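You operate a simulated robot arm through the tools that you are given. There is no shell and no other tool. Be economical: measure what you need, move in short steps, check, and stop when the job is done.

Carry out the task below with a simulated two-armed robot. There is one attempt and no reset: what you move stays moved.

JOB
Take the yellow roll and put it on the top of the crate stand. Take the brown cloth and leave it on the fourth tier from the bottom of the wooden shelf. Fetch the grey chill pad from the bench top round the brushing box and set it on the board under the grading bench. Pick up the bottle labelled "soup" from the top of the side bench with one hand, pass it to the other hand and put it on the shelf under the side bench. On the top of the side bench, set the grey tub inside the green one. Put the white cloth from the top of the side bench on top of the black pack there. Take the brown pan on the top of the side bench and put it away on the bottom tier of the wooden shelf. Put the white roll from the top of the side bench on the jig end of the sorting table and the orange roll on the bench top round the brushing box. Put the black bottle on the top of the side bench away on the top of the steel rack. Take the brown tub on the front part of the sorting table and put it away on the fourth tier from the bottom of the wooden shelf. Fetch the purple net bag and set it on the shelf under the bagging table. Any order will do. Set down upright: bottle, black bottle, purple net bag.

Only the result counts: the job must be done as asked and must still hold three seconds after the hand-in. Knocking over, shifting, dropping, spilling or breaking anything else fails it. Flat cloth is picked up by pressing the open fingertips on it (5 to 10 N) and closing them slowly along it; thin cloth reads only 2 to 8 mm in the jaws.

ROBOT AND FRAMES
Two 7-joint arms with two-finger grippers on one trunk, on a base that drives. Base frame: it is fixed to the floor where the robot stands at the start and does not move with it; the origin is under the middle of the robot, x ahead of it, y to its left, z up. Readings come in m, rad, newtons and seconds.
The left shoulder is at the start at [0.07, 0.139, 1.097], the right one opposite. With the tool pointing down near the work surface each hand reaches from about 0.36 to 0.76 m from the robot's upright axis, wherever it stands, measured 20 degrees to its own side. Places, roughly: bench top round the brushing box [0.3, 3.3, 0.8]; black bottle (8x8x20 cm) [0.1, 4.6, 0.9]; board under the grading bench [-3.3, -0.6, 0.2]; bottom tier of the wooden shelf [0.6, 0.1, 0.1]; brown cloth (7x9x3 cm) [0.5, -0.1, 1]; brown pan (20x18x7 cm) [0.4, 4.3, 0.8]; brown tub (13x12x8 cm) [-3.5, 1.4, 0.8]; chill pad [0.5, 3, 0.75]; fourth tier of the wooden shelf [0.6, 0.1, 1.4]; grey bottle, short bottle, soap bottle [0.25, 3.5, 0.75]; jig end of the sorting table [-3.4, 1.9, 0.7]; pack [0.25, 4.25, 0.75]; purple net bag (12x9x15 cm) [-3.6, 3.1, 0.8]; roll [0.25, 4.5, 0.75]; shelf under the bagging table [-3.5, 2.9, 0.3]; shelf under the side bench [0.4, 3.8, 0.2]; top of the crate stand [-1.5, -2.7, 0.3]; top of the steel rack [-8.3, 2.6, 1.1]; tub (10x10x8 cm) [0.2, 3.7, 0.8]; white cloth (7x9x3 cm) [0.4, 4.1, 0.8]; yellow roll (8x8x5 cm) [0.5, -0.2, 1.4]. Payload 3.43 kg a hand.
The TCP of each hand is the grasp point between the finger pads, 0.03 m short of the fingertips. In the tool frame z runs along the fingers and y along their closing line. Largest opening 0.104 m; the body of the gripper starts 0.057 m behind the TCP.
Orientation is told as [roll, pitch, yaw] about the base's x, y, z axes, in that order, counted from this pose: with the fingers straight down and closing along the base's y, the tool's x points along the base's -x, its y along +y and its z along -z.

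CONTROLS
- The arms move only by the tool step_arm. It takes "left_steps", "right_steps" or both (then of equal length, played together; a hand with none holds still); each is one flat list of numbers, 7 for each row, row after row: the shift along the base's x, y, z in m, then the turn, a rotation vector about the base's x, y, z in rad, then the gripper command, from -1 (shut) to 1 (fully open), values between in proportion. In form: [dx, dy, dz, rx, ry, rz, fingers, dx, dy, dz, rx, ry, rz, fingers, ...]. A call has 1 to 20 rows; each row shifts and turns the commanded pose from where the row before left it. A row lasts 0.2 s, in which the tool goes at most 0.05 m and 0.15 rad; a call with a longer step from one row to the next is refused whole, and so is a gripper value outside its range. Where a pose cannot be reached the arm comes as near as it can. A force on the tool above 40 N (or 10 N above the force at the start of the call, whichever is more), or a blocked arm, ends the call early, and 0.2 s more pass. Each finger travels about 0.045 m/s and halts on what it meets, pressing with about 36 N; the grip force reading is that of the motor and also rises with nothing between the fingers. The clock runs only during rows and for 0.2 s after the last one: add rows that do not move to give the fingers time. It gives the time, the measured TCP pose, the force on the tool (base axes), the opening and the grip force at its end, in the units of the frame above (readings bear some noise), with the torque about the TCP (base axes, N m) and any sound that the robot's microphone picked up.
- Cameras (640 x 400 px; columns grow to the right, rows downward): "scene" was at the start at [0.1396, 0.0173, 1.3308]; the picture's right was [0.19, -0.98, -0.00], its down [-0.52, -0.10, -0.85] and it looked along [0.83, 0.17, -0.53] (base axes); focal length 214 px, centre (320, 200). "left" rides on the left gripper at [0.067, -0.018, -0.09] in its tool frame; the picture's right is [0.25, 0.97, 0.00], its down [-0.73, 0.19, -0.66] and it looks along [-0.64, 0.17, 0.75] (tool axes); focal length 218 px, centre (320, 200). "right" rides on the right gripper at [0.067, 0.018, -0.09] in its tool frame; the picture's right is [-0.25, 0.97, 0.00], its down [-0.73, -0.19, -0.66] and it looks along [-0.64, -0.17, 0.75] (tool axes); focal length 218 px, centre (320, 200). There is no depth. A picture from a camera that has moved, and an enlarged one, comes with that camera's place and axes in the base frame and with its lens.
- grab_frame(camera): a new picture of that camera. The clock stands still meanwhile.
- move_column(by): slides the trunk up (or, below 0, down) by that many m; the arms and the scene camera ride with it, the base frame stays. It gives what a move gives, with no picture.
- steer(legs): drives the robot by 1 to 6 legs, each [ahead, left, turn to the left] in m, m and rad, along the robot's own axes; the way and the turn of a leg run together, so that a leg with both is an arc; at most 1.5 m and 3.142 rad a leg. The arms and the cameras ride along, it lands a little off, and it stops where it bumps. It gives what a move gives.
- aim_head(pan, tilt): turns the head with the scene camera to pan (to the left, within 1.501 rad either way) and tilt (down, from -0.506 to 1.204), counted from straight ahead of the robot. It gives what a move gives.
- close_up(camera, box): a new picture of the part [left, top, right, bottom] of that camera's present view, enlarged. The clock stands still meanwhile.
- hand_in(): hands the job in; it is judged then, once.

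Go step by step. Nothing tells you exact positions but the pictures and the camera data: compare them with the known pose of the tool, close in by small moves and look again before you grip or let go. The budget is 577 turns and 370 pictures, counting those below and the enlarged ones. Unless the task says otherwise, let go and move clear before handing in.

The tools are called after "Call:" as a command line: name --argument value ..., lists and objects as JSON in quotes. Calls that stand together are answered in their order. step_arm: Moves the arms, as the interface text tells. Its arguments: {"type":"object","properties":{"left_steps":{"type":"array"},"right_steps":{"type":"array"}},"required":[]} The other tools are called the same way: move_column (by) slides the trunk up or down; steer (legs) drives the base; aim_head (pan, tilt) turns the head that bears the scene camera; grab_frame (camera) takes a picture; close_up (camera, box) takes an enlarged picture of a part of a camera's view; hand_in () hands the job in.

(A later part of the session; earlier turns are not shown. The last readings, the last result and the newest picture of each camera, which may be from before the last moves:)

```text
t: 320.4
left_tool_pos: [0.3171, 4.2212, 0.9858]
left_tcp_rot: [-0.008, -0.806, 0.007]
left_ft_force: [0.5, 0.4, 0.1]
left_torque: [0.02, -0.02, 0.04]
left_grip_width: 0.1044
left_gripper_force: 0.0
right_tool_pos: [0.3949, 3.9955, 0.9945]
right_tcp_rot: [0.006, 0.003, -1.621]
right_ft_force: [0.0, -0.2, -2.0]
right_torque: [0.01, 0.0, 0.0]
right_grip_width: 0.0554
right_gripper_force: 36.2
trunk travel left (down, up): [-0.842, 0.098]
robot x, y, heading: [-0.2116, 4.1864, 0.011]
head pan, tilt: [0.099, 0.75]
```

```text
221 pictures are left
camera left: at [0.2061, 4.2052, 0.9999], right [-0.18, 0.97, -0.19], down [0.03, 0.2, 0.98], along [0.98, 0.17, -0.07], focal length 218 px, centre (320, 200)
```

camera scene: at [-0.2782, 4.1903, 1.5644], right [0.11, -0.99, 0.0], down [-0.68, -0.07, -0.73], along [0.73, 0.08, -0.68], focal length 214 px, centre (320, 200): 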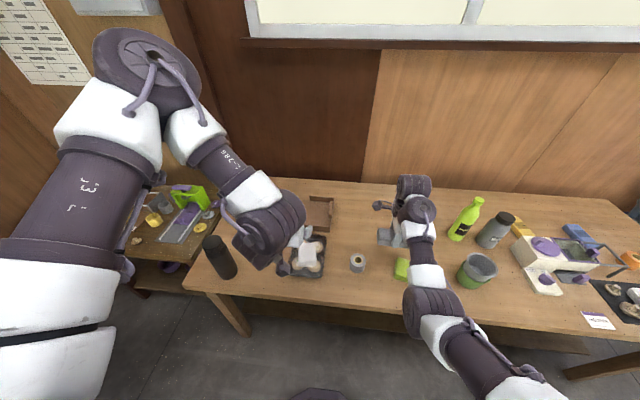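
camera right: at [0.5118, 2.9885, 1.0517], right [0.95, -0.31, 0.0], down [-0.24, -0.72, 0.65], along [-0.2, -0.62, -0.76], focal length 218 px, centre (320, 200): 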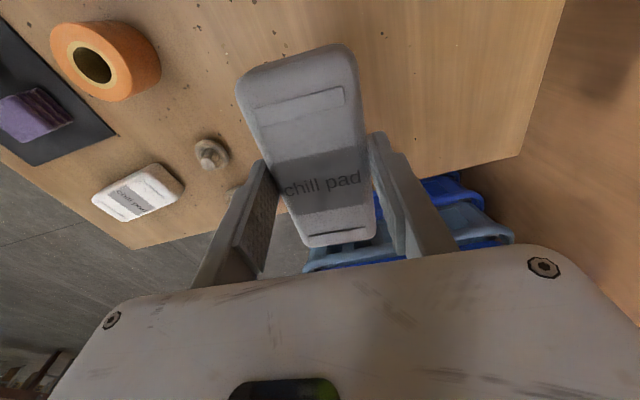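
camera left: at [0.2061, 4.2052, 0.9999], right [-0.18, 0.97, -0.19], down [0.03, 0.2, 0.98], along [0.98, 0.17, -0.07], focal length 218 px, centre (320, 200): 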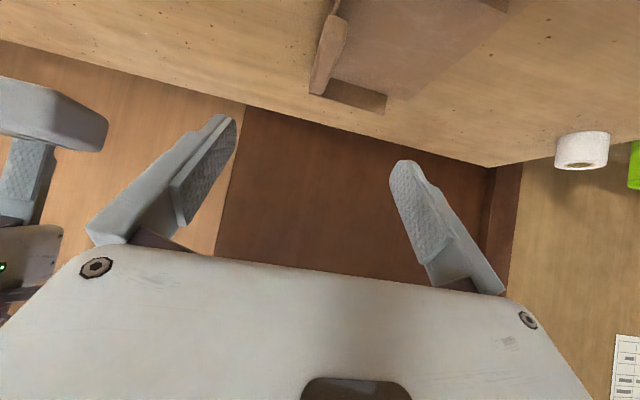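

The handle lies at y≈4.22. I move along the finger direction toward it.

Call:
step_arm --left_steps '[0.018, 0, -0.022, 0, 0, 0, 0.7, 0.018, 0, -0.022, 0, 0, 0, 0.5, 0.018, 0, -0.022, 0, 0, 0, 0.5, 0.015, 0, -0.022, 0, 0, 0, 0.5, 0.01, 0, -0.015, 0, 0, 0, 0.5, 0, 0, 0, 0, 0, 0, 0.5]'

Call:
grab_frame --camera "left"

Call:
close_up --camera "scene" --box '[240, 170, 400, 280]'

```text
t: 321.8
left_tool_pos: [0.3725, 4.2097, 0.8999]
left_tcp_rot: [-0.006, -0.805, 0.011]
left_ft_force: [-1.0, 0.0, 0.9]
left_torque: [0.01, 0.03, -0.01]
left_grip_width: 0.0781
left_gripper_force: 0.1
left hand out of reach, approached as far as the arm can: row 4, 5
right_tool_pos: [0.395, 3.9945, 0.9945]
right_tcp_rot: [0.005, 0.003, -1.62]
right_ft_force: [0.4, -0.7, -2.5]
right_torque: [0.04, 0.0, 0.01]
right_grip_width: 0.0555
right_gripper_force: 36.2
trunk travel left (down, up): [-0.842, 0.098]
robot x, y, heading: [-0.209, 4.1854, 0.009]
head pan, tilt: [0.099, 0.75]
```

```text
220 pictures are left
camera left: at [0.2611, 4.1928, 0.9128], right [-0.18, 0.97, -0.19], down [0.03, 0.2, 0.98], along [0.98, 0.17, -0.07], focal length 218 px, centre (320, 200)
```

left: 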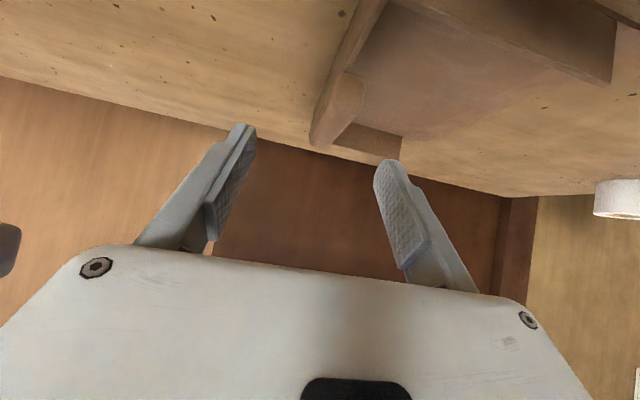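

```text
3.64 times, centred on (320, 225) of scene
camera zoom: at [-0.0755, 4.195, 1.5643], right [0.11, -0.99, 0.0], down [-0.68, -0.07, -0.73], along [0.73, 0.08, -0.68], focal length 780 px, centre (320, 109)
```

zoom: 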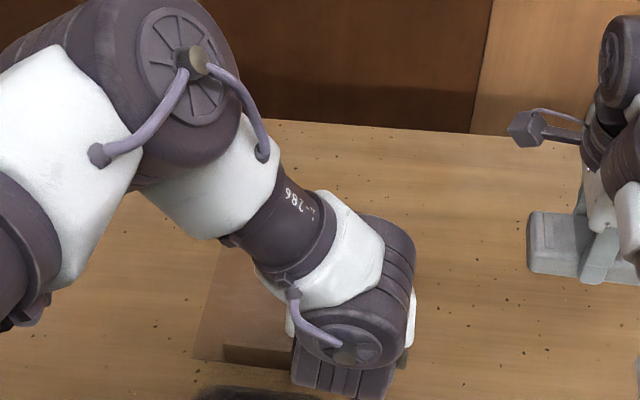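

I drive 4 cm closer, then lower onto the handle.

Call:
steer --legs '[[0.045, 0, 0]]'

Call:
step_arm --left_steps '[0, 0.008, -0.01, 0, 0, 0, 0.5, 0, 0.002, -0.012, 0, 0, 0, 0.5, 0, 0, 0, 0, 0, 0, 0.5]'

Call:
grab_frame --camera "left"

```text
t: 322.7
left_tool_pos: [0.4122, 4.2095, 0.9044]
left_tcp_rot: [-0.008, -0.809, 0.011]
left_ft_force: [-1.3, -0.5, 0.0]
left_torque: [-0.03, 0.0, 0.0]
left_grip_width: 0.0781
left_gripper_force: 0.0
right_tool_pos: [0.4325, 3.9961, 0.9978]
right_tcp_rot: [0.011, 0.005, -1.621]
right_ft_force: [-0.6, -0.1, -1.0]
right_torque: [-0.02, -0.03, 0.01]
right_grip_width: 0.0555
right_gripper_force: 36.3
trunk travel left (down, up): [-0.842, 0.098]
robot x, y, heading: [-0.1661, 4.1856, 0.014]
head pan, tilt: [0.099, 0.75]
```

```text
t: 323.5
left_tool_pos: [0.407, 4.2145, 0.8841]
left_tcp_rot: [-0.005, -0.802, 0.015]
left_ft_force: [0.1, -0.3, 1.0]
left_torque: [-0.02, 0.03, 0.01]
left_grip_width: 0.0779
left_gripper_force: 0.0
left hand out of reach, approached as far as the arm can: row 1, 2
right_tool_pos: [0.442, 3.995, 0.9919]
right_tcp_rot: [0.002, 0.005, -1.622]
right_ft_force: [0.0, 0.3, -3.2]
right_torque: [0.0, 0.07, 0.03]
right_grip_width: 0.0556
right_gripper_force: 36.0
trunk travel left (down, up): [-0.842, 0.098]
robot x, y, heading: [-0.1631, 4.1909, 0.009]
head pan, tilt: [0.099, 0.75]
```

```text
218 pictures are left
camera left: at [0.2964, 4.1977, 0.8985], right [-0.19, 0.96, -0.19], down [0.03, 0.19, 0.98], along [0.98, 0.18, -0.07], focal length 218 px, centre (320, 200)
```

left: 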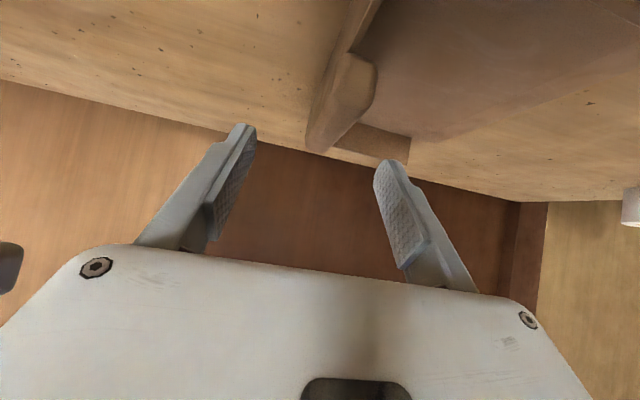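

The handle runs x 0.37–0.49 at y≈4.218, between the fingers. I lower further.

Call:
step_arm --left_steps '[0.005, 0.003, -0.015, 0, 0, 0, 0.5, 0.0, 0, -0.012, 0, 0, 0, 0.5, 0, 0, -0.012, 0, 0, 0, 0.5, 0, 0, 0, 0, 0, 0, 0.5]'

Call:
grab_frame --camera "left"

```text
t: 324.5
left_tool_pos: [0.3936, 4.2063, 0.8638]
left_tcp_rot: [-0.003, -0.806, 0.014]
left_ft_force: [0.3, 0.5, 0.3]
left_torque: [0.02, -0.03, 0.03]
left_grip_width: 0.0778
left_gripper_force: 0.1
left hand out of reach, approached as far as the arm can: row 1, 2, 3
right_tool_pos: [0.4395, 3.9955, 0.9944]
right_tcp_rot: [0.006, 0.003, -1.621]
right_ft_force: [0.2, -0.6, -2.9]
right_torque: [0.0, 0.01, 0.01]
right_grip_width: 0.0558
right_gripper_force: 35.9
trunk travel left (down, up): [-0.842, 0.098]
robot x, y, heading: [-0.1641, 4.1836, 0.009]
head pan, tilt: [0.099, 0.75]
```

```text
217 pictures are left
camera left: at [0.2806, 4.1893, 0.8767], right [-0.19, 0.96, -0.19], down [0.03, 0.19, 0.98], along [0.98, 0.18, -0.06], focal length 218 px, centre (320, 200)
```

left: 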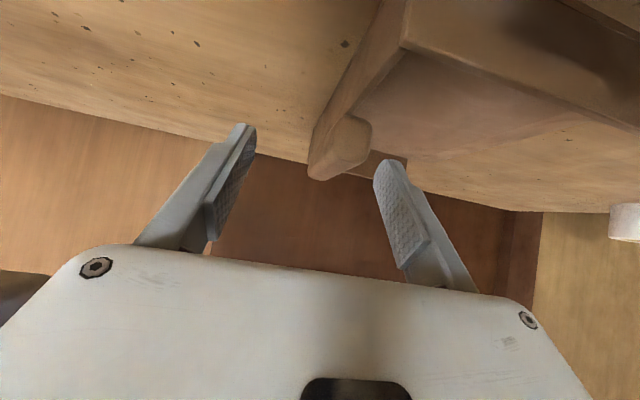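

I move the base 4 cm forward and 1.4 cm left so the handle is centred between the fingers, then lower a bit more.

Call:
steer --legs '[[0.04, 0.014, 0]]'

Call:
step_arm --left_steps '[0, 0, -0.01, 0, 0, 0, 0.5, 0, 0, -0.008, 0, 0, 0, 0.5, 0, 0, 0, 0, 0, 0, 0.5]'

Call:
grab_frame --camera "left"

```text
t: 325.4
left_tool_pos: [0.4274, 4.2203, 0.8668]
left_tcp_rot: [-0.004, -0.809, 0.013]
left_ft_force: [-0.4, -0.3, 0.6]
left_torque: [0.01, 0.01, 0.01]
left_grip_width: 0.078
left_gripper_force: 0.1
right_tool_pos: [0.4744, 4.0082, 0.9976]
right_tcp_rot: [0.011, 0.004, -1.62]
right_ft_force: [-0.9, -0.3, -1.1]
right_torque: [0.03, -0.06, 0.0]
right_grip_width: 0.0556
right_gripper_force: 36.1
trunk travel left (down, up): [-0.842, 0.098]
robot x, y, heading: [-0.1267, 4.2024, 0.01]
head pan, tilt: [0.099, 0.75]
```

```text
t: 326.2
left_tool_pos: [0.425, 4.2182, 0.8507]
left_tcp_rot: [-0.003, -0.804, 0.019]
left_ft_force: [0.0, -0.2, -0.4]
left_torque: [-0.02, -0.04, -0.01]
left_grip_width: 0.0779
left_gripper_force: 0.0
left hand out of reach, approached as far as the arm can: row 1, 2
right_tool_pos: [0.4796, 4.0096, 0.994]
right_tcp_rot: [0.003, 0.003, -1.62]
right_ft_force: [0.3, 0.0, -1.7]
right_torque: [0.02, 0.04, -0.01]
right_grip_width: 0.0555
right_gripper_force: 36.0
trunk travel left (down, up): [-0.842, 0.098]
robot x, y, heading: [-0.1225, 4.2013, 0.013]
head pan, tilt: [0.099, 0.75]
```

```text
216 pictures are left
camera left: at [0.3142, 4.2005, 0.8643], right [-0.19, 0.96, -0.19], down [0.03, 0.19, 0.98], along [0.98, 0.18, -0.07], focal length 218 px, centre (320, 200)
```

left: 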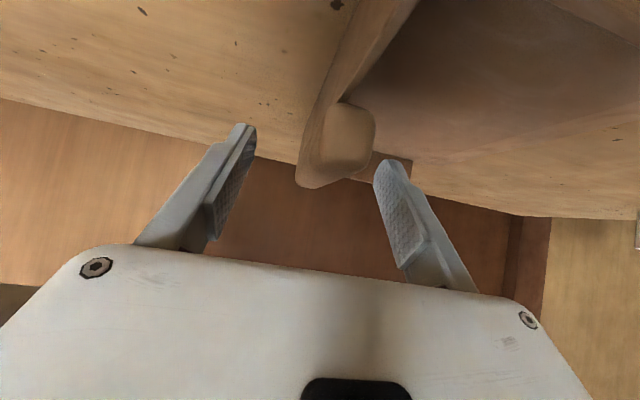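

The handle is between the pads. I lower 8 mm more and close.

Call:
step_arm --left_steps '[0.002, 0.003, -0.01, 0, 0, 0, 0.5, 0, 0, 0, 0, 0, 0, 0.2, 0, 0, 0, 0, 0, 0, -0.1, 0, 0, 0, 0, 0, 0, -0.4, 0, 0, 0, 0, 0, 0, -0.7, 0, 0, 0, 0, 0, 0, -0.9, 0, 0, 0, 0, 0, 0, -0.9, 0, 0, 0, 0, 0, 0, -0.9]'

Call:
grab_frame --camera "left"

```text
t: 328.0
left_tool_pos: [0.4188, 4.2183, 0.8479]
left_tcp_rot: [-0.004, -0.804, 0.019]
left_ft_force: [-1.5, 0.4, -0.9]
left_torque: [0.04, -0.04, 0.02]
left_grip_width: 0.0213
left_gripper_force: 35.7
left hand out of reach, approached as far as the arm can: row 1
right_tool_pos: [0.4793, 4.0091, 0.995]
right_tcp_rot: [0.004, 0.003, -1.621]
right_ft_force: [0.2, -0.1, -2.2]
right_torque: [0.0, -0.02, 0.0]
right_grip_width: 0.0554
right_gripper_force: 36.7
trunk travel left (down, up): [-0.842, 0.098]
robot x, y, heading: [-0.1265, 4.1978, 0.008]
head pan, tilt: [0.099, 0.75]
```

```text
215 pictures are left
camera left: at [0.3091, 4.2003, 0.8606], right [-0.19, 0.96, -0.18], down [0.03, 0.19, 0.98], along [0.98, 0.18, -0.07], focal length 218 px, centre (320, 200)
```

left: 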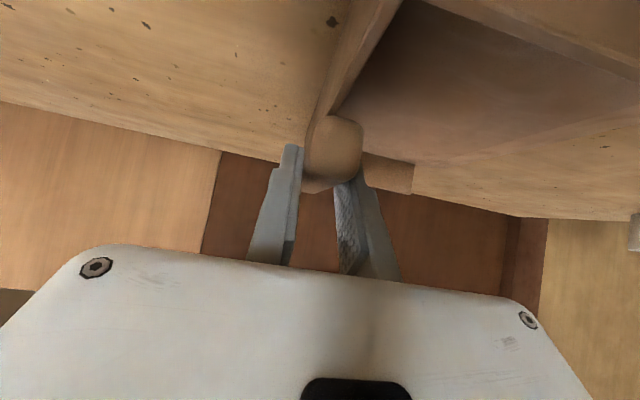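

Clamped (21 mm). I lift with the trunk and check that the pan comes up level.

Call:
move_column --by 0.03

Call:
grab_frame --camera "left"

Call:
grab_frame --camera "scene"

```text
t: 328.8
left_tool_pos: [0.4202, 4.2173, 0.8772]
left_tcp_rot: [-0.001, -0.804, 0.018]
left_ft_force: [0.2, -0.8, -1.0]
left_torque: [-0.05, -0.01, 0.01]
left_grip_width: 0.0214
left_gripper_force: 36.2
right_tool_pos: [0.4796, 4.0094, 1.024]
right_tcp_rot: [0.004, -0.001, -1.621]
right_ft_force: [0.5, 0.2, -1.9]
right_torque: [0.0, 0.0, 0.0]
right_grip_width: 0.0553
right_gripper_force: 35.8
trunk travel left (down, up): [-0.872, 0.068]
robot x, y, heading: [-0.1262, 4.2008, 0.01]
head pan, tilt: [0.099, 0.75]
```

```text
214 pictures are left
camera left: at [0.3093, 4.2002, 0.8905], right [-0.19, 0.96, -0.18], down [0.03, 0.19, 0.98], along [0.98, 0.18, -0.07], focal length 218 px, centre (320, 200)
```

left: 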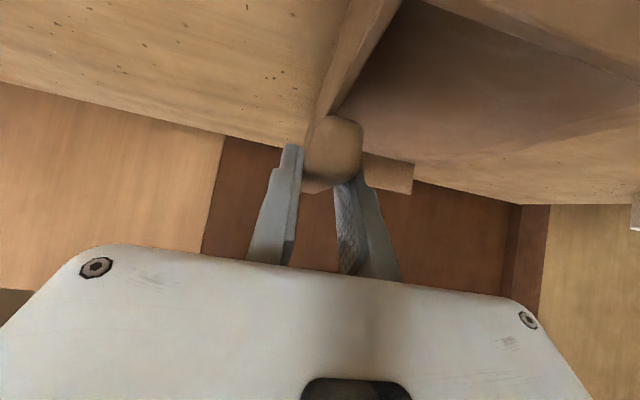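

```text
213 pictures are left
camera scene: at [0.0085, 4.2097, 1.5943], right [0.11, -0.99, 0.0], down [-0.68, -0.08, -0.73], along [0.73, 0.08, -0.68], focal length 214 px, centre (320, 200)
```

scene: 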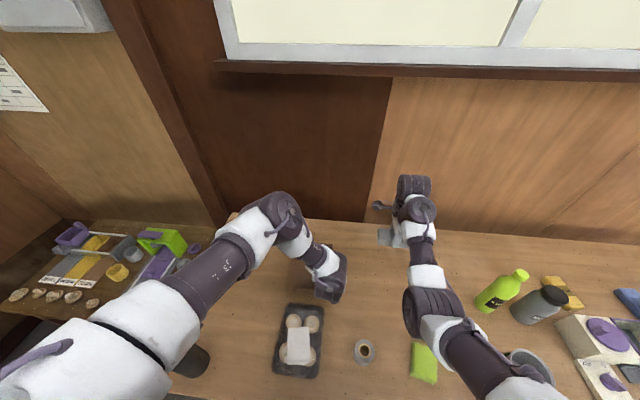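

The pan comes up rigidly. I raise it more before backing over the pack.

Call:
move_column --by 0.066

Call:
step_arm --left_steps '[-0.01, 0, 0.03, 0, 0, 0, -0.9, -0.01, 0, 0.03, 0, 0, 0, -0.9, -0.01, 0, 0.03, 0, 0, 0, -0.9, -0.01, 0, 0.02, 0, 0, 0, -0.9]' --right_steps '[-0.02, 0, 0, 0, 0, 0, -0.5, -0.02, 0, 0, 0, 0, 0, -0.5, -0.02, 0, 0, 0, 0, 0, -0.5, -0.02, 0, 0, 0, 0, 0, -0.5]'

Call:
grab_frame --camera "left"

```text
t: 329.8
left_tool_pos: [0.4199, 4.2176, 0.9429]
left_tcp_rot: [-0.004, -0.805, 0.019]
left_ft_force: [0.0, 0.1, -0.7]
left_torque: [-0.08, 0.04, 0.0]
left_grip_width: 0.0213
left_gripper_force: 36.1
right_tool_pos: [0.4788, 4.0108, 1.0898]
right_tcp_rot: [0.005, 0.002, -1.621]
right_ft_force: [0.6, 0.4, -2.1]
right_torque: [0.01, 0.01, -0.01]
right_grip_width: 0.0556
right_gripper_force: 36.0
trunk travel left (down, up): [-0.938, 0.002]
robot x, y, heading: [-0.1248, 4.2008, 0.014]
head pan, tilt: [0.099, 0.75]
```

```text
t: 330.8
left_tool_pos: [0.3785, 4.2183, 1.054]
left_tcp_rot: [-0.003, -0.806, 0.02]
left_ft_force: [-0.2, -0.7, -1.0]
left_torque: [-0.06, 0.01, -0.01]
left_grip_width: 0.0213
left_gripper_force: 36.2
right_tool_pos: [0.4785, 4.0088, 1.0906]
right_tcp_rot: [0.004, 0.002, -1.621]
right_ft_force: [-0.2, 0.3, -2.3]
right_torque: [0.04, -0.01, -0.02]
right_grip_width: 0.0553
right_gripper_force: 35.8
right hand out of reach, approached as far as the arm can: row 1, 2, 3, 4
trunk travel left (down, up): [-0.938, 0.002]
robot x, y, heading: [-0.1291, 4.1994, 0.008]
head pan, tilt: [0.099, 0.75]
```

```text
212 pictures are left
camera left: at [0.2678, 4.1997, 1.0676], right [-0.19, 0.96, -0.18], down [0.03, 0.19, 0.98], along [0.98, 0.18, -0.06], focal length 218 px, centre (320, 200)
```

left: 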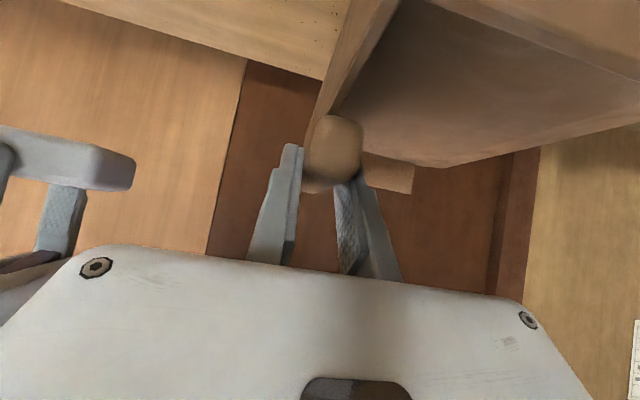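

Level and secure. I leave the bench diagonally and strafe down to the wooden shelf.

Call:
steer --legs '[[-0.3, -0.3, 0], [-0.35, -1.3, 0], [0, -1.4, 0], [0, -1.4, 0]]'

Call:
grab_frame --camera "scene"

```text
t: 353.0
left_tool_pos: [-0.3411, -0.2285, 1.0539]
left_tcp_rot: [-0.003, -0.805, -0.021]
left_ft_force: [-0.7, -1.1, 0.1]
left_torque: [-0.03, 0.01, 0.01]
left_grip_width: 0.0209
left_gripper_force: 36.5
right_tool_pos: [-0.2497, -0.4396, 1.0901]
right_tcp_rot: [0.005, 0.002, -1.661]
right_ft_force: [0.7, 0.8, -3.0]
right_torque: [0.01, -0.01, 0.0]
right_grip_width: 0.055
right_gripper_force: 35.5
trunk travel left (down, up): [-0.938, 0.002]
robot x, y, heading: [-0.8481, -0.2254, -0.027]
head pan, tilt: [0.099, 0.75]
```

```text
211 pictures are left
camera scene: at [-0.7135, -0.2213, 1.6603], right [0.07, -1.0, 0.0], down [-0.68, -0.05, -0.73], along [0.73, 0.05, -0.68], focal length 214 px, centre (320, 200)
```

scene: 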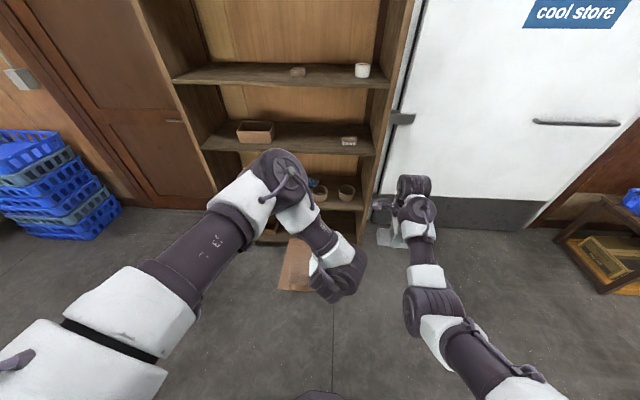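

The shelf is ahead. I move the right hand (with the pad) further out to the right, then lower the trunk.

Call:
step_arm --right_steps '[-0.01, -0.03, 0, 0, 0, 0, -0.5, -0.01, -0.03, 0, 0, 0, 0, -0.5, -0.02, -0.03, 0, 0, 0, 0, -0.5, -0.02, -0.03, 0, 0, 0, 0, -0.5, -0.02, -0.03, 0, 0, 0, 0, -0.5]'

Call:
move_column --by -0.4

Call:
move_column --by -0.38

Call:
aim_head --pan 0.0 --tilt 0.55

Call:
grab_frame --camera "scene"

Call:
grab_frame --camera "left"

```text
t: 354.2
left_tool_pos: [-0.3424, -0.2288, 1.0534]
left_tcp_rot: [-0.004, -0.805, -0.02]
left_ft_force: [0.3, 0.1, -0.8]
left_torque: [-0.04, 0.01, 0.0]
left_grip_width: 0.0214
left_gripper_force: 36.5
right_tool_pos: [-0.2972, -0.53, 1.0591]
right_tcp_rot: [0.008, 0.005, -1.66]
right_ft_force: [-0.1, 0.4, -1.8]
right_torque: [-0.02, -0.03, -0.02]
right_grip_width: 0.0554
right_gripper_force: 36.0
right hand out of reach, approached as far as the arm can: row 1, 2, 3, 4, 5
trunk travel left (down, up): [-0.938, 0.002]
robot x, y, heading: [-0.8459, -0.2273, -0.029]
head pan, tilt: [0.099, 0.75]
```

```text
t: 358.0
left_tool_pos: [-0.343, -0.2288, 0.654]
left_tcp_rot: [-0.004, -0.804, -0.021]
left_ft_force: [1.1, 0.3, -0.4]
left_torque: [-0.07, -0.01, -0.02]
left_grip_width: 0.021
left_gripper_force: 36.2
right_tool_pos: [-0.2994, -0.5283, 0.6577]
right_tcp_rot: [0.006, 0.001, -1.659]
right_ft_force: [-1.1, 1.1, -2.4]
right_torque: [-0.01, 0.01, -0.02]
right_grip_width: 0.0555
right_gripper_force: 35.9
trunk travel left (down, up): [-0.538, 0.402]
robot x, y, heading: [-0.849, -0.2243, -0.025]
head pan, tilt: [0.099, 0.75]
```

```text
t: 361.7
left_tool_pos: [-0.3432, -0.2284, 0.2739]
left_tcp_rot: [-0.005, -0.803, -0.021]
left_ft_force: [0.4, 0.5, -1.1]
left_torque: [-0.06, 0.04, 0.0]
left_grip_width: 0.0211
left_gripper_force: 35.7
right_tool_pos: [-0.2988, -0.53, 0.2779]
right_tcp_rot: [0.006, 0.004, -1.66]
right_ft_force: [0.0, 0.8, -2.2]
right_torque: [0.02, -0.02, 0.0]
right_grip_width: 0.0554
right_gripper_force: 36.4
trunk travel left (down, up): [-0.158, 0.782]
robot x, y, heading: [-0.8496, -0.2249, -0.028]
head pan, tilt: [0.099, 0.75]
```

```text
t: 362.4
left_tool_pos: [-0.3428, -0.2268, 0.2737]
left_tcp_rot: [-0.004, -0.805, -0.022]
left_ft_force: [0.4, 0.2, -0.5]
left_torque: [-0.05, -0.01, 0.0]
left_grip_width: 0.0213
left_gripper_force: 35.9
right_tool_pos: [-0.2998, -0.5296, 0.2774]
right_tcp_rot: [0.007, 0.002, -1.66]
right_ft_force: [-0.1, 0.9, -2.0]
right_torque: [0.0, 0.01, 0.03]
right_grip_width: 0.0556
right_gripper_force: 35.7
trunk travel left (down, up): [-0.158, 0.782]
robot x, y, heading: [-0.8492, -0.2233, -0.034]
head pan, tilt: [0.0, 0.55]
```

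```text
210 pictures are left
camera scene: at [-0.7069, -0.2305, 0.8976], right [-0.03, -1.0, 0.0], down [-0.52, 0.02, -0.85], along [0.85, -0.02, -0.52], focal length 214 px, centre (320, 200)
```

scene: 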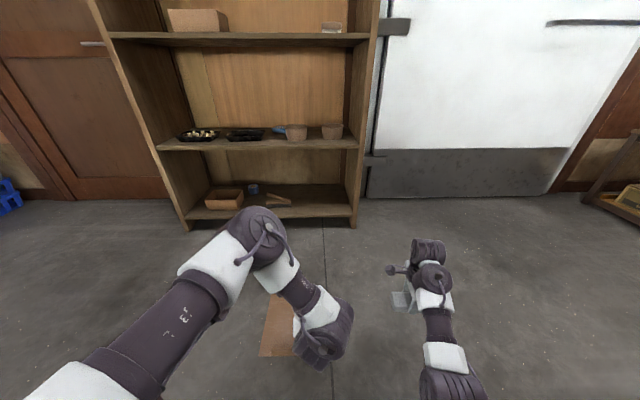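

```text
209 pictures are left
camera left: at [-0.4542, -0.2423, 0.287], right [-0.15, 0.97, -0.18], down [0.04, 0.19, 0.98], along [0.99, 0.14, -0.07], focal length 218 px, centre (320, 200)
```

left: 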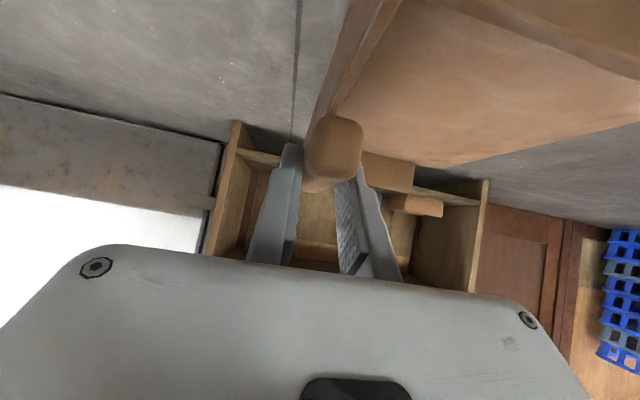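

Call:
close_up --camera "scene" --box '[170, 170, 370, 240]'

```text
3.20 times, centred on (270, 205) of scene
camera zoom: at [-0.7069, -0.2305, 0.8976], right [-0.03, -1.0, 0.0], down [-0.52, 0.02, -0.85], along [0.85, -0.02, -0.52], focal length 686 px, centre (480, 184)
```

zoom: 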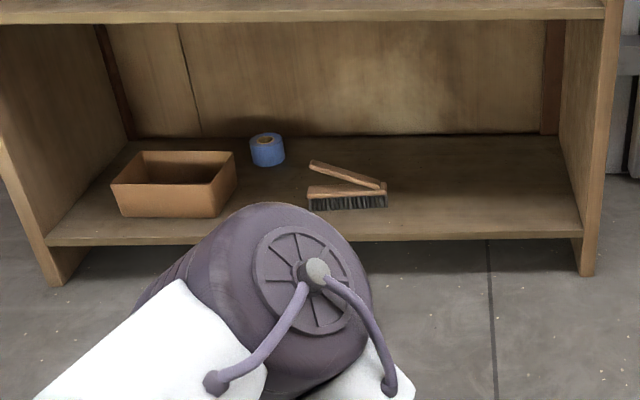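

The bottom tier is at z≈0.103, front edge x≈0.395, with free width from y -0.09 to -0.46. I extend the left hand forward first so the elbow stays outside the shelf.

Call:
step_arm --left_steps '[0.025, 0, -0.008, 0, 0, 0.004, -0.9, 0.025, 0, -0.008, 0, 0, 0.004, -0.9, 0.025, 0, -0.008, 0, 0, 0.004, -0.9, 0.025, 0, -0.008, 0, 0, 0.004, -0.9, 0.025, 0, -0.008, 0, 0, 0.004, -0.9, 0.025, 0, -0.008, 0, 0, 0, -0.9]'

Call:
steer --legs '[[0, -0.1, 0.03]]'

Call:
grab_frame --camera "scene"

```text
t: 363.8
left_tool_pos: [-0.2248, -0.2382, 0.2445]
left_tcp_rot: [-0.004, -0.807, 0.002]
left_ft_force: [-0.3, -0.8, -1.2]
left_torque: [-0.08, 0.05, 0.02]
left_grip_width: 0.0214
left_gripper_force: 36.2
left hand out of reach, approached as far as the arm can: row 5, 6
right_tool_pos: [-0.2993, -0.5298, 0.2791]
right_tcp_rot: [0.005, 0.002, -1.66]
right_ft_force: [-0.5, 0.2, -2.5]
right_torque: [0.04, 0.01, 0.01]
right_grip_width: 0.0553
right_gripper_force: 36.1
trunk travel left (down, up): [-0.158, 0.782]
robot x, y, heading: [-0.8493, -0.2275, -0.026]
head pan, tilt: [0.0, 0.55]
```

```text
t: 365.0
left_tool_pos: [-0.2259, -0.3208, 0.2454]
left_tcp_rot: [-0.003, -0.807, 0.031]
left_ft_force: [-0.1, 0.3, -1.8]
left_torque: [-0.01, 0.03, 0.0]
left_grip_width: 0.021
left_gripper_force: 36.4
right_tool_pos: [-0.2904, -0.6128, 0.2768]
right_tcp_rot: [0.006, 0.003, -1.632]
right_ft_force: [-0.1, 0.1, -2.6]
right_torque: [-0.01, 0.0, 0.02]
right_grip_width: 0.0556
right_gripper_force: 35.9
trunk travel left (down, up): [-0.158, 0.782]
robot x, y, heading: [-0.8536, -0.3261, -0.002]
head pan, tilt: [0.0, 0.55]
```

```text
207 pictures are left
camera scene: at [-0.7082, -0.3259, 0.8976], right [0.0, -1.0, 0.0], down [-0.52, 0.0, -0.85], along [0.85, 0.0, -0.52], focal length 214 px, centre (320, 200)
```

scene: 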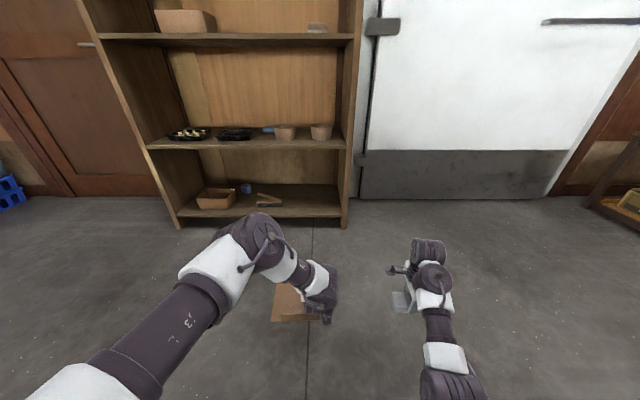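

The hand is extended; I lower slightly and drive toward the shelf in two stages.

Call:
move_column --by -0.035

Call:
steer --legs '[[0.5, -0.02, 0]]'

Call:
grab_frame --camera "scene"

Call:
grab_frame --camera "left"

```text
t: 365.8
left_tool_pos: [-0.2263, -0.3216, 0.2095]
left_tcp_rot: [-0.003, -0.807, 0.032]
left_ft_force: [0.2, 0.5, -0.9]
left_torque: [-0.07, -0.01, 0.01]
left_grip_width: 0.021
left_gripper_force: 35.7
right_tool_pos: [-0.2912, -0.6134, 0.2429]
right_tcp_rot: [0.003, 0.003, -1.63]
right_ft_force: [-0.8, -0.1, -1.4]
right_torque: [0.04, -0.04, 0.01]
right_grip_width: 0.0556
right_gripper_force: 36.1
trunk travel left (down, up): [-0.123, 0.817]
robot x, y, heading: [-0.8506, -0.3248, 0.0]
head pan, tilt: [0.0, 0.55]
```

```text
t: 368.7
left_tool_pos: [0.2757, -0.3471, 0.2101]
left_tcp_rot: [-0.003, -0.806, 0.023]
left_ft_force: [0.5, -0.1, -0.9]
left_torque: [-0.04, 0.07, -0.01]
left_grip_width: 0.0213
left_gripper_force: 36.2
right_tool_pos: [0.21, -0.639, 0.2423]
right_tcp_rot: [0.006, 0.003, -1.64]
right_ft_force: [-0.1, -0.1, -1.4]
right_torque: [0.02, 0.01, 0.01]
right_grip_width: 0.0554
right_gripper_force: 36.1
trunk travel left (down, up): [-0.123, 0.817]
robot x, y, heading: [-0.3438, -0.3451, -0.009]
head pan, tilt: [0.0, 0.55]
```

```text
206 pictures are left
camera scene: at [-0.2052, -0.3487, 0.8626], right [-0.01, -1.0, 0.0], down [-0.52, 0.0, -0.85], along [0.85, -0.01, -0.52], focal length 214 px, centre (320, 200)
```

scene: 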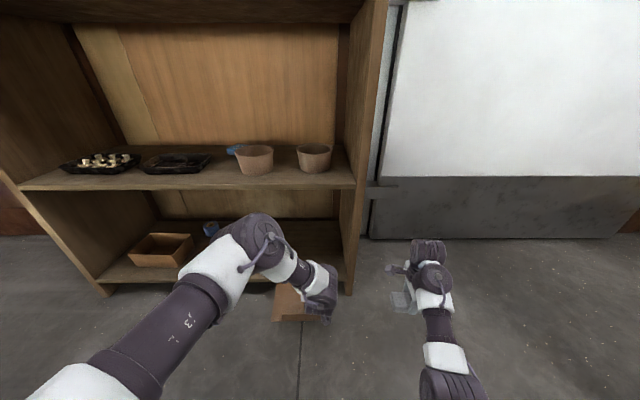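

```text
205 pictures are left
camera left: at [0.1653, -0.3657, 0.2235], right [-0.2, 0.96, -0.18], down [0.03, 0.19, 0.98], along [0.98, 0.19, -0.06], focal length 218 px, centre (320, 200)
```

left: 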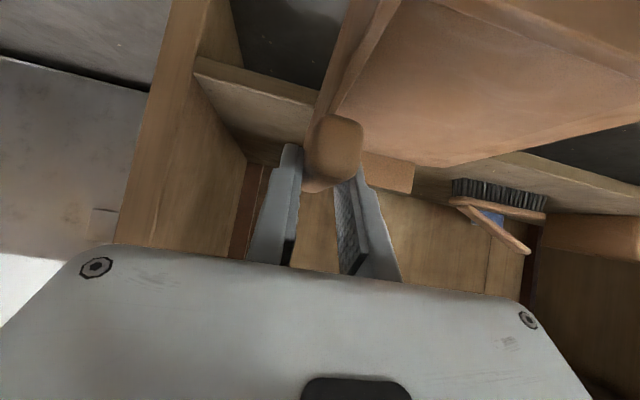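

The elbow could meet tier 2 from below. I raise the hand relative to the trunk and drop the trunk, which lowers the elbow.

Call:
step_arm --left_steps '[0.004, 0, 0.03, 0, 0, 0, -0.9, 0.004, 0, 0.03, 0, 0, 0, -0.9, 0.004, 0, 0.03, 0, 0, 0, -0.9, 0.004, 0, 0.03, 0, 0, 0, -0.9]' --right_steps '[0, -0.01, 0.02, 0, 0, 0, -0.5, 0, -0.01, 0.02, 0, 0, 0, -0.5, 0, -0.01, 0.02, 0, 0, 0, -0.5, 0, -0.01, 0.02, 0, 0, 0, -0.5]'

Call:
move_column --by -0.118

Call:
grab_frame --camera "scene"

```text
t: 369.7
left_tool_pos: [0.2921, -0.3472, 0.3296]
left_tcp_rot: [-0.003, -0.806, 0.024]
left_ft_force: [0.3, 0.2, -1.4]
left_torque: [-0.04, 0.04, 0.0]
left_grip_width: 0.0211
left_gripper_force: 35.9
right_tool_pos: [0.2155, -0.6511, 0.2481]
right_tcp_rot: [0.008, 0.002, -1.641]
right_ft_force: [-0.3, -0.2, -2.6]
right_torque: [0.0, -0.02, 0.0]
right_grip_width: 0.0554
right_gripper_force: 35.6
right hand out of reach, approached as far as the arm can: row 1, 2, 3, 4
trunk travel left (down, up): [-0.123, 0.817]
robot x, y, heading: [-0.3475, -0.3454, -0.005]
head pan, tilt: [0.0, 0.55]
```

```text
t: 371.2
left_tool_pos: [0.2921, -0.347, 0.2114]
left_tcp_rot: [-0.003, -0.807, 0.024]
left_ft_force: [0.0, -0.1, -1.6]
left_torque: [-0.05, 0.01, -0.02]
left_grip_width: 0.0212
left_gripper_force: 36.2
right_tool_pos: [0.2147, -0.6514, 0.1298]
right_tcp_rot: [0.007, 0.003, -1.638]
right_ft_force: [0.5, -0.3, -1.7]
right_torque: [0.02, 0.01, -0.04]
right_grip_width: 0.0556
right_gripper_force: 35.9
trunk travel left (down, up): [-0.005, 0.935]
robot x, y, heading: [-0.3457, -0.3472, -0.005]
head pan, tilt: [0.0, 0.55]
```

```text
204 pictures are left
camera scene: at [-0.2054, -0.3486, 0.7447], right [-0.01, -1.0, 0.0], down [-0.52, 0.0, -0.85], along [0.85, -0.01, -0.52], focal length 214 px, centre (320, 200)
```

scene: 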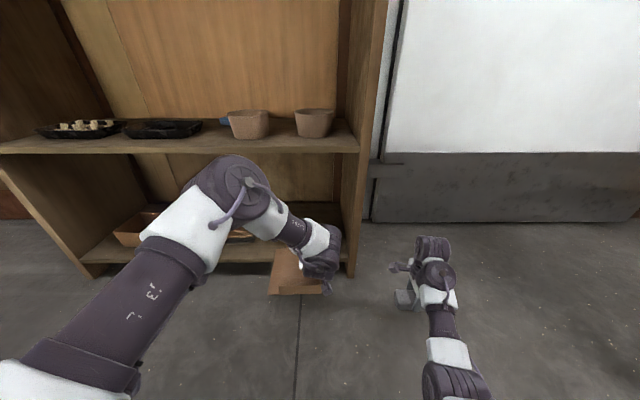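

I try extending the arm a few more centimetres to keep the elbow further out.

Call:
step_arm --left_steps '[0.02, 0, 0, 0, 0, 0, -0.9, 0.02, 0, 0, 0, 0, 0, -0.9, 0.02, 0, 0, 0, 0, 0, -0.9, 0, 0, 0, 0, 0, 0, -0.9]'

Call:
grab_frame --camera "scene"

```text
t: 372.2
left_tool_pos: [0.3339, -0.3538, 0.2176]
left_tcp_rot: [-0.004, -0.807, 0.027]
left_ft_force: [0.6, 0.1, -0.3]
left_torque: [-0.05, 0.01, 0.02]
left_grip_width: 0.0212
left_gripper_force: 36.4
left hand out of reach, approached as far as the arm can: row 3
right_tool_pos: [0.2143, -0.6503, 0.1297]
right_tcp_rot: [0.007, 0.001, -1.638]
right_ft_force: [0.8, 1.4, -2.1]
right_torque: [0.02, 0.03, 0.01]
right_grip_width: 0.0555
right_gripper_force: 36.3
trunk travel left (down, up): [-0.005, 0.935]
robot x, y, heading: [-0.3483, -0.3473, -0.007]
head pan, tilt: [0.0, 0.55]
```

```text
203 pictures are left
camera scene: at [-0.2053, -0.3486, 0.7447], right [-0.01, -1.0, 0.0], down [-0.52, 0.0, -0.85], along [0.85, -0.01, -0.52], focal length 214 px, centre (320, 200)
```

scene: 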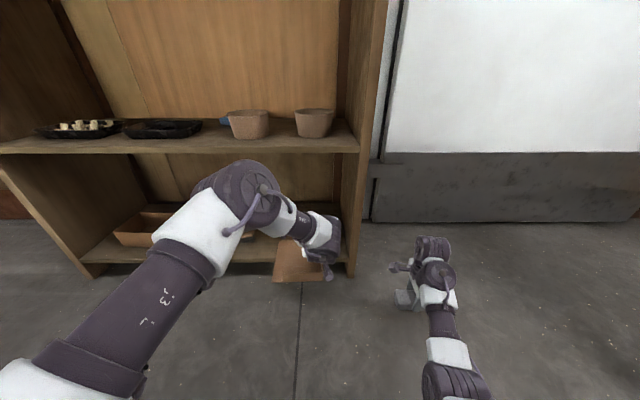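

That suffices. I drive in 0.175 m.

Call:
steer --legs '[[0.175, 0.01, 0]]'

Call:
grab_frame --camera "scene"

Call:
grab_frame --camera "left"

```text
t: 373.7
left_tool_pos: [0.5079, -0.346, 0.218]
left_tcp_rot: [-0.003, -0.806, 0.025]
left_ft_force: [0.7, 1.0, -1.1]
left_torque: [-0.06, 0.02, 0.02]
left_grip_width: 0.0212
left_gripper_force: 36.5
right_tool_pos: [0.3866, -0.6429, 0.1295]
right_tcp_rot: [0.005, 0.003, -1.641]
right_ft_force: [-0.1, -0.1, -2.0]
right_torque: [0.0, -0.03, 0.03]
right_grip_width: 0.0554
right_gripper_force: 36.1
trunk travel left (down, up): [-0.005, 0.935]
robot x, y, heading: [-0.17, -0.3393, -0.009]
head pan, tilt: [0.0, 0.55]
```

```text
202 pictures are left
camera scene: at [-0.0319, -0.3404, 0.7447], right [-0.01, -1.0, 0.0], down [-0.52, 0.0, -0.85], along [0.85, -0.01, -0.52], focal length 214 px, centre (320, 200)
```

scene: 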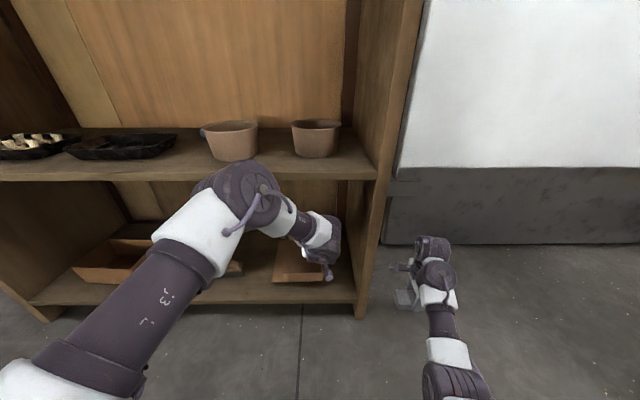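

```text
201 pictures are left
camera left: at [0.3968, -0.3647, 0.2307], right [-0.2, 0.96, -0.19], down [0.03, 0.19, 0.98], along [0.98, 0.19, -0.06], focal length 218 px, centre (320, 200)
```

left: 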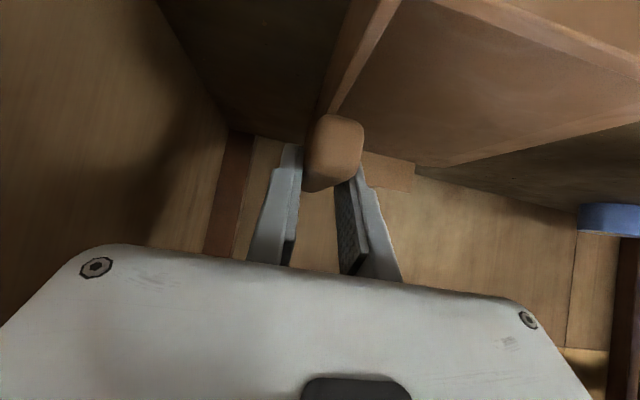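

The pan is inside. I lower it with the arm.

Call:
step_arm --left_steps '[0, 0, -0.012, 0, 0, 0, -0.9, 0, 0, -0.012, 0, 0, 0, -0.9, 0, 0, -0.012, 0, 0, 0, -0.9, 0, 0, 0, 0, 0, 0, -0.9]'

Call:
grab_frame --camera "left"

```text
t: 374.7
left_tool_pos: [0.5012, -0.3483, 0.1874]
left_tcp_rot: [-0.007, -0.816, 0.033]
left_ft_force: [-0.1, 0.9, 16.5]
left_torque: [0.15, 0.81, -0.04]
left_grip_width: 0.021
left_gripper_force: 36.1
left hand out of reach, approached as far as the arm can: row 2, 3
right_tool_pos: [0.3866, -0.6439, 0.1314]
right_tcp_rot: [0.01, 0.004, -1.64]
right_ft_force: [0.8, -0.7, -1.8]
right_torque: [0.01, -0.02, 0.03]
right_grip_width: 0.0554
right_gripper_force: 36.3
trunk travel left (down, up): [-0.005, 0.935]
robot x, y, heading: [-0.1732, -0.3376, -0.008]
head pan, tilt: [0.0, 0.55]
```

```text
200 pictures are left
camera left: at [0.3898, -0.3679, 0.1997], right [-0.2, 0.96, -0.19], down [0.02, 0.2, 0.98], along [0.98, 0.19, -0.06], focal length 218 px, centre (320, 200)
```

left: 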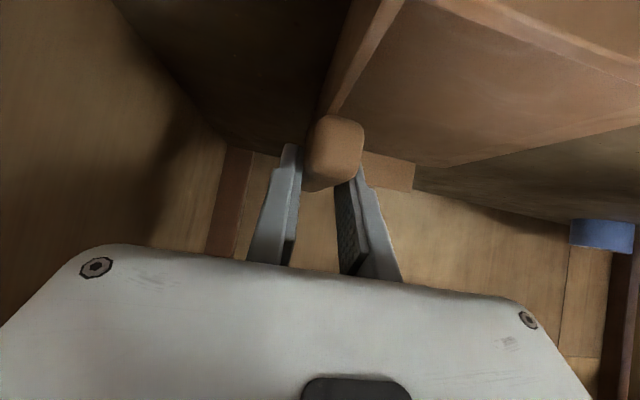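

Contact at the near edge. I press slightly, then release.

Call:
step_arm --left_steps '[0, 0, -0.003, 0, 0, 0, -0.9, 0, 0, 0, 0, 0, 0, -0.7, 0, 0, 0, 0, 0, 0, -0.4, 0, 0, 0, 0, 0, 0, -0.1, 0, 0, 0, 0, 0, 0, 0.1, 0, 0, 0, 0, 0, 0, 0.1]'

Call:
grab_frame --camera "left"

```text
t: 376.1
left_tool_pos: [0.4977, -0.3495, 0.1815]
left_tcp_rot: [-0.004, -0.807, 0.031]
left_ft_force: [-0.2, 0.6, 0.3]
left_torque: [0.01, -0.01, 0.03]
left_grip_width: 0.0571
left_gripper_force: 0.2
right_tool_pos: [0.3887, -0.6429, 0.1298]
right_tcp_rot: [0.007, 0.002, -1.638]
right_ft_force: [-0.7, -0.6, -2.5]
right_torque: [0.02, -0.01, -0.02]
right_grip_width: 0.0556
right_gripper_force: 36.6
trunk travel left (down, up): [-0.005, 0.935]
robot x, y, heading: [-0.177, -0.3401, -0.006]
head pan, tilt: [0.0, 0.55]
```

```text
199 pictures are left
camera left: at [0.3873, -0.3684, 0.1945], right [-0.2, 0.96, -0.19], down [0.02, 0.19, 0.98], along [0.98, 0.19, -0.06], focal length 218 px, centre (320, 200)
```

left: 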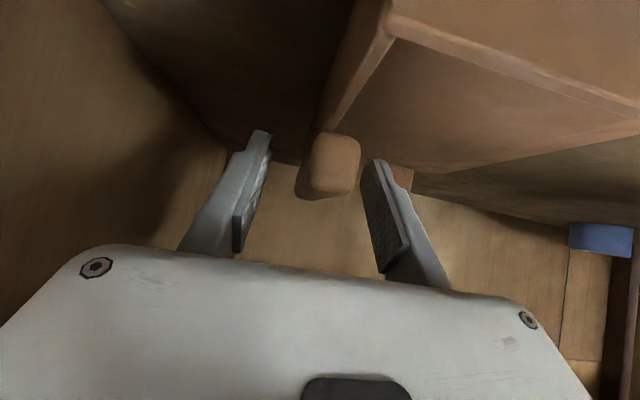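

Released. I lift clear of the handle and back out.

Call:
step_arm --left_steps '[-0.01, 0, 0.015, 0, 0, 0, 0.1, -0.015, 0, 0.025, 0, 0, 0, 0.1, -0.02, 0, 0.03, 0, 0, 0, 0.1]'

Call:
steer --legs '[[-0.35, 0, 0]]'

Call:
grab_frame --camera "scene"

Call:
grab_frame --camera "left"

```text
t: 376.9
left_tool_pos: [0.4535, -0.3473, 0.252]
left_tcp_rot: [-0.004, -0.806, 0.025]
left_ft_force: [0.4, -0.6, -0.2]
left_torque: [0.02, 0.01, 0.0]
left_grip_width: 0.057
left_gripper_force: 0.0
right_tool_pos: [0.388, -0.6418, 0.1296]
right_tcp_rot: [0.006, 0.001, -1.639]
right_ft_force: [0.0, 0.0, -3.1]
right_torque: [0.0, -0.02, 0.0]
right_grip_width: 0.0553
right_gripper_force: 36.4
trunk travel left (down, up): [-0.005, 0.935]
robot x, y, heading: [-0.1759, -0.34, -0.012]
head pan, tilt: [0.0, 0.55]
```

```text
t: 379.2
left_tool_pos: [0.0982, -0.3443, 0.2509]
left_tcp_rot: [-0.006, -0.806, 0.028]
left_ft_force: [-0.3, -0.2, 0.2]
left_torque: [0.02, 0.0, -0.01]
left_grip_width: 0.0572
left_gripper_force: 0.1
right_tool_pos: [0.0297, -0.6402, 0.1296]
right_tcp_rot: [0.006, 0.002, -1.639]
right_ft_force: [-0.5, 1.2, -1.6]
right_torque: [0.06, -0.01, 0.0]
right_grip_width: 0.0552
right_gripper_force: 36.1
trunk travel left (down, up): [-0.005, 0.935]
robot x, y, heading: [-0.5303, -0.3383, -0.008]
head pan, tilt: [0.0, 0.55]
```

```text
198 pictures are left
camera scene: at [-0.3882, -0.3373, 0.7447], right [-0.01, -1.0, 0.0], down [-0.52, 0.0, -0.85], along [0.85, -0.01, -0.52], focal length 214 px, centre (320, 200)
```

scene: 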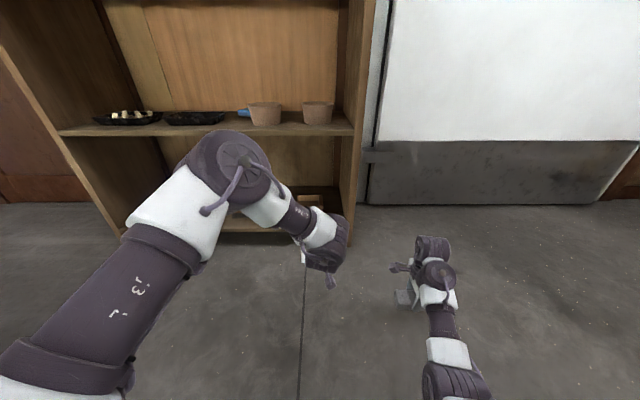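

```text
197 pictures are left
camera left: at [-0.0122, -0.3636, 0.265], right [-0.2, 0.96, -0.19], down [0.03, 0.19, 0.98], along [0.98, 0.19, -0.06], focal length 218 px, centre (320, 200)
```

left: 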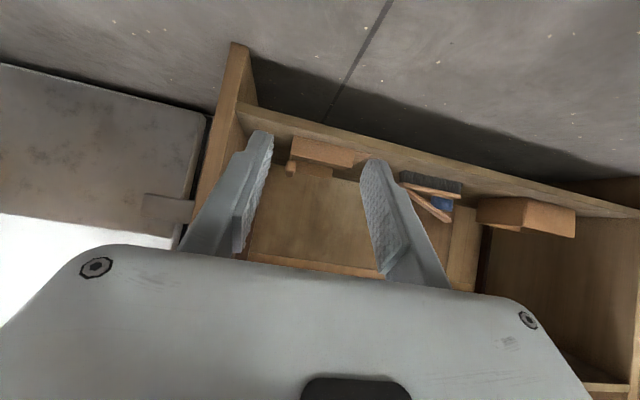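

Call:
close_up --camera "left" --box '[230, 80, 480, 220]'

```text
2.56 times, centred on (355, 150) of left
camera zoom: at [-0.0122, -0.3636, 0.265], right [-0.2, 0.96, -0.19], down [0.03, 0.19, 0.98], along [0.98, 0.19, -0.06], focal length 559 px, centre (230, 328)
```

zoom: 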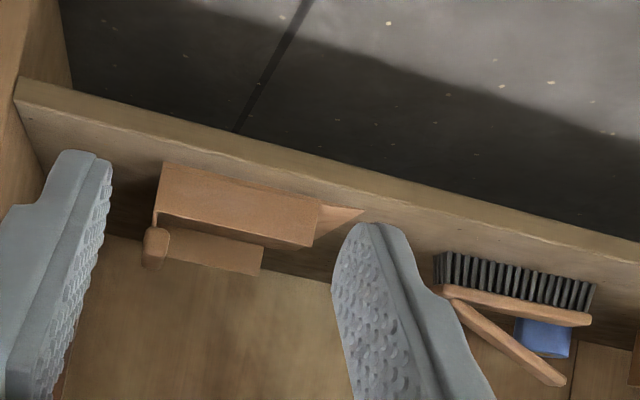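

The pan lies flat on the bottom tier. Next I take the chill pad to the grading bench: raise the trunk, back off and turn around.

Call:
move_column --by 0.4

Call:
steer --legs '[[-0.4, 0, 0], [0, 0, 1.57], [0, 0, 1.57]]'

Call:
aim_head --pan 0.0 --tilt 0.35

Call:
grab_frame --camera "scene"

```text
t: 383.0
left_tool_pos: [0.0989, -0.3447, 0.6511]
left_tcp_rot: [-0.003, -0.807, 0.027]
left_ft_force: [-0.1, -0.1, -0.6]
left_torque: [0.0, -0.02, 0.01]
left_grip_width: 0.0572
left_gripper_force: 0.0
right_tool_pos: [0.0332, -0.6404, 0.5297]
right_tcp_rot: [0.006, 0.001, -1.638]
right_ft_force: [-0.2, 0.4, -2.5]
right_torque: [0.04, 0.02, 0.0]
right_grip_width: 0.0556
right_gripper_force: 35.8
trunk travel left (down, up): [-0.405, 0.535]
robot x, y, heading: [-0.5311, -0.3399, -0.005]
head pan, tilt: [0.0, 0.55]
```

```text
t: 393.1
left_tool_pos: [-1.5505, -0.3137, 0.6523]
left_tcp_rot: [-0.004, -0.805, -3.127]
left_ft_force: [-0.6, 0.0, -0.2]
left_torque: [0.03, 0.03, 0.03]
left_grip_width: 0.0572
left_gripper_force: 0.1
right_tool_pos: [-1.4796, -0.0195, 0.5296]
right_tcp_rot: [0.008, 0.001, 1.489]
right_ft_force: [-0.4, 0.3, -1.1]
right_torque: [-0.01, 0.05, -0.01]
right_grip_width: 0.0556
right_gripper_force: 36.2
trunk travel left (down, up): [-0.405, 0.535]
robot x, y, heading: [-0.9207, -0.3272, 3.119]
head pan, tilt: [0.0, 0.55]
```

```text
t: 393.8
left_tool_pos: [-1.5519, -0.3153, 0.6511]
left_tcp_rot: [-0.002, -0.806, -3.127]
left_ft_force: [-0.5, 0.3, -0.2]
left_torque: [-0.04, -0.01, -0.01]
left_grip_width: 0.0573
left_gripper_force: 0.0
right_tool_pos: [-1.4794, -0.021, 0.5288]
right_tcp_rot: [0.006, 0.001, 1.487]
right_ft_force: [-0.4, -0.3, -2.3]
right_torque: [-0.02, 0.01, 0.0]
right_grip_width: 0.0556
right_gripper_force: 36.5
trunk travel left (down, up): [-0.405, 0.535]
robot x, y, heading: [-0.9259, -0.3335, 3.117]
head pan, tilt: [0.0, 0.351]
```

```text
195 pictures are left
camera scene: at [-1.0652, -0.3287, 1.1629], right [0.02, 1.0, 0.0], down [0.34, -0.01, -0.94], along [-0.94, 0.02, -0.34], focal length 214 px, centre (320, 200)
```

scene: 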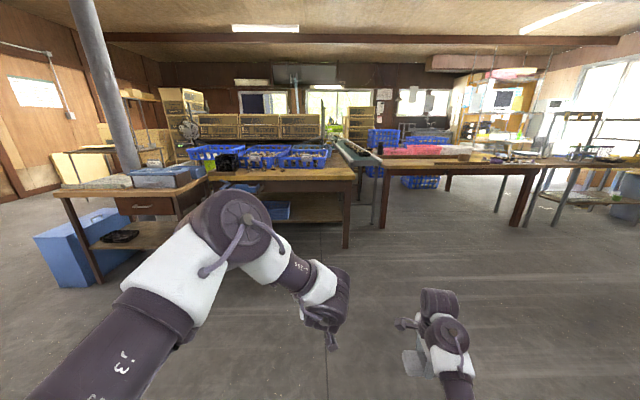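

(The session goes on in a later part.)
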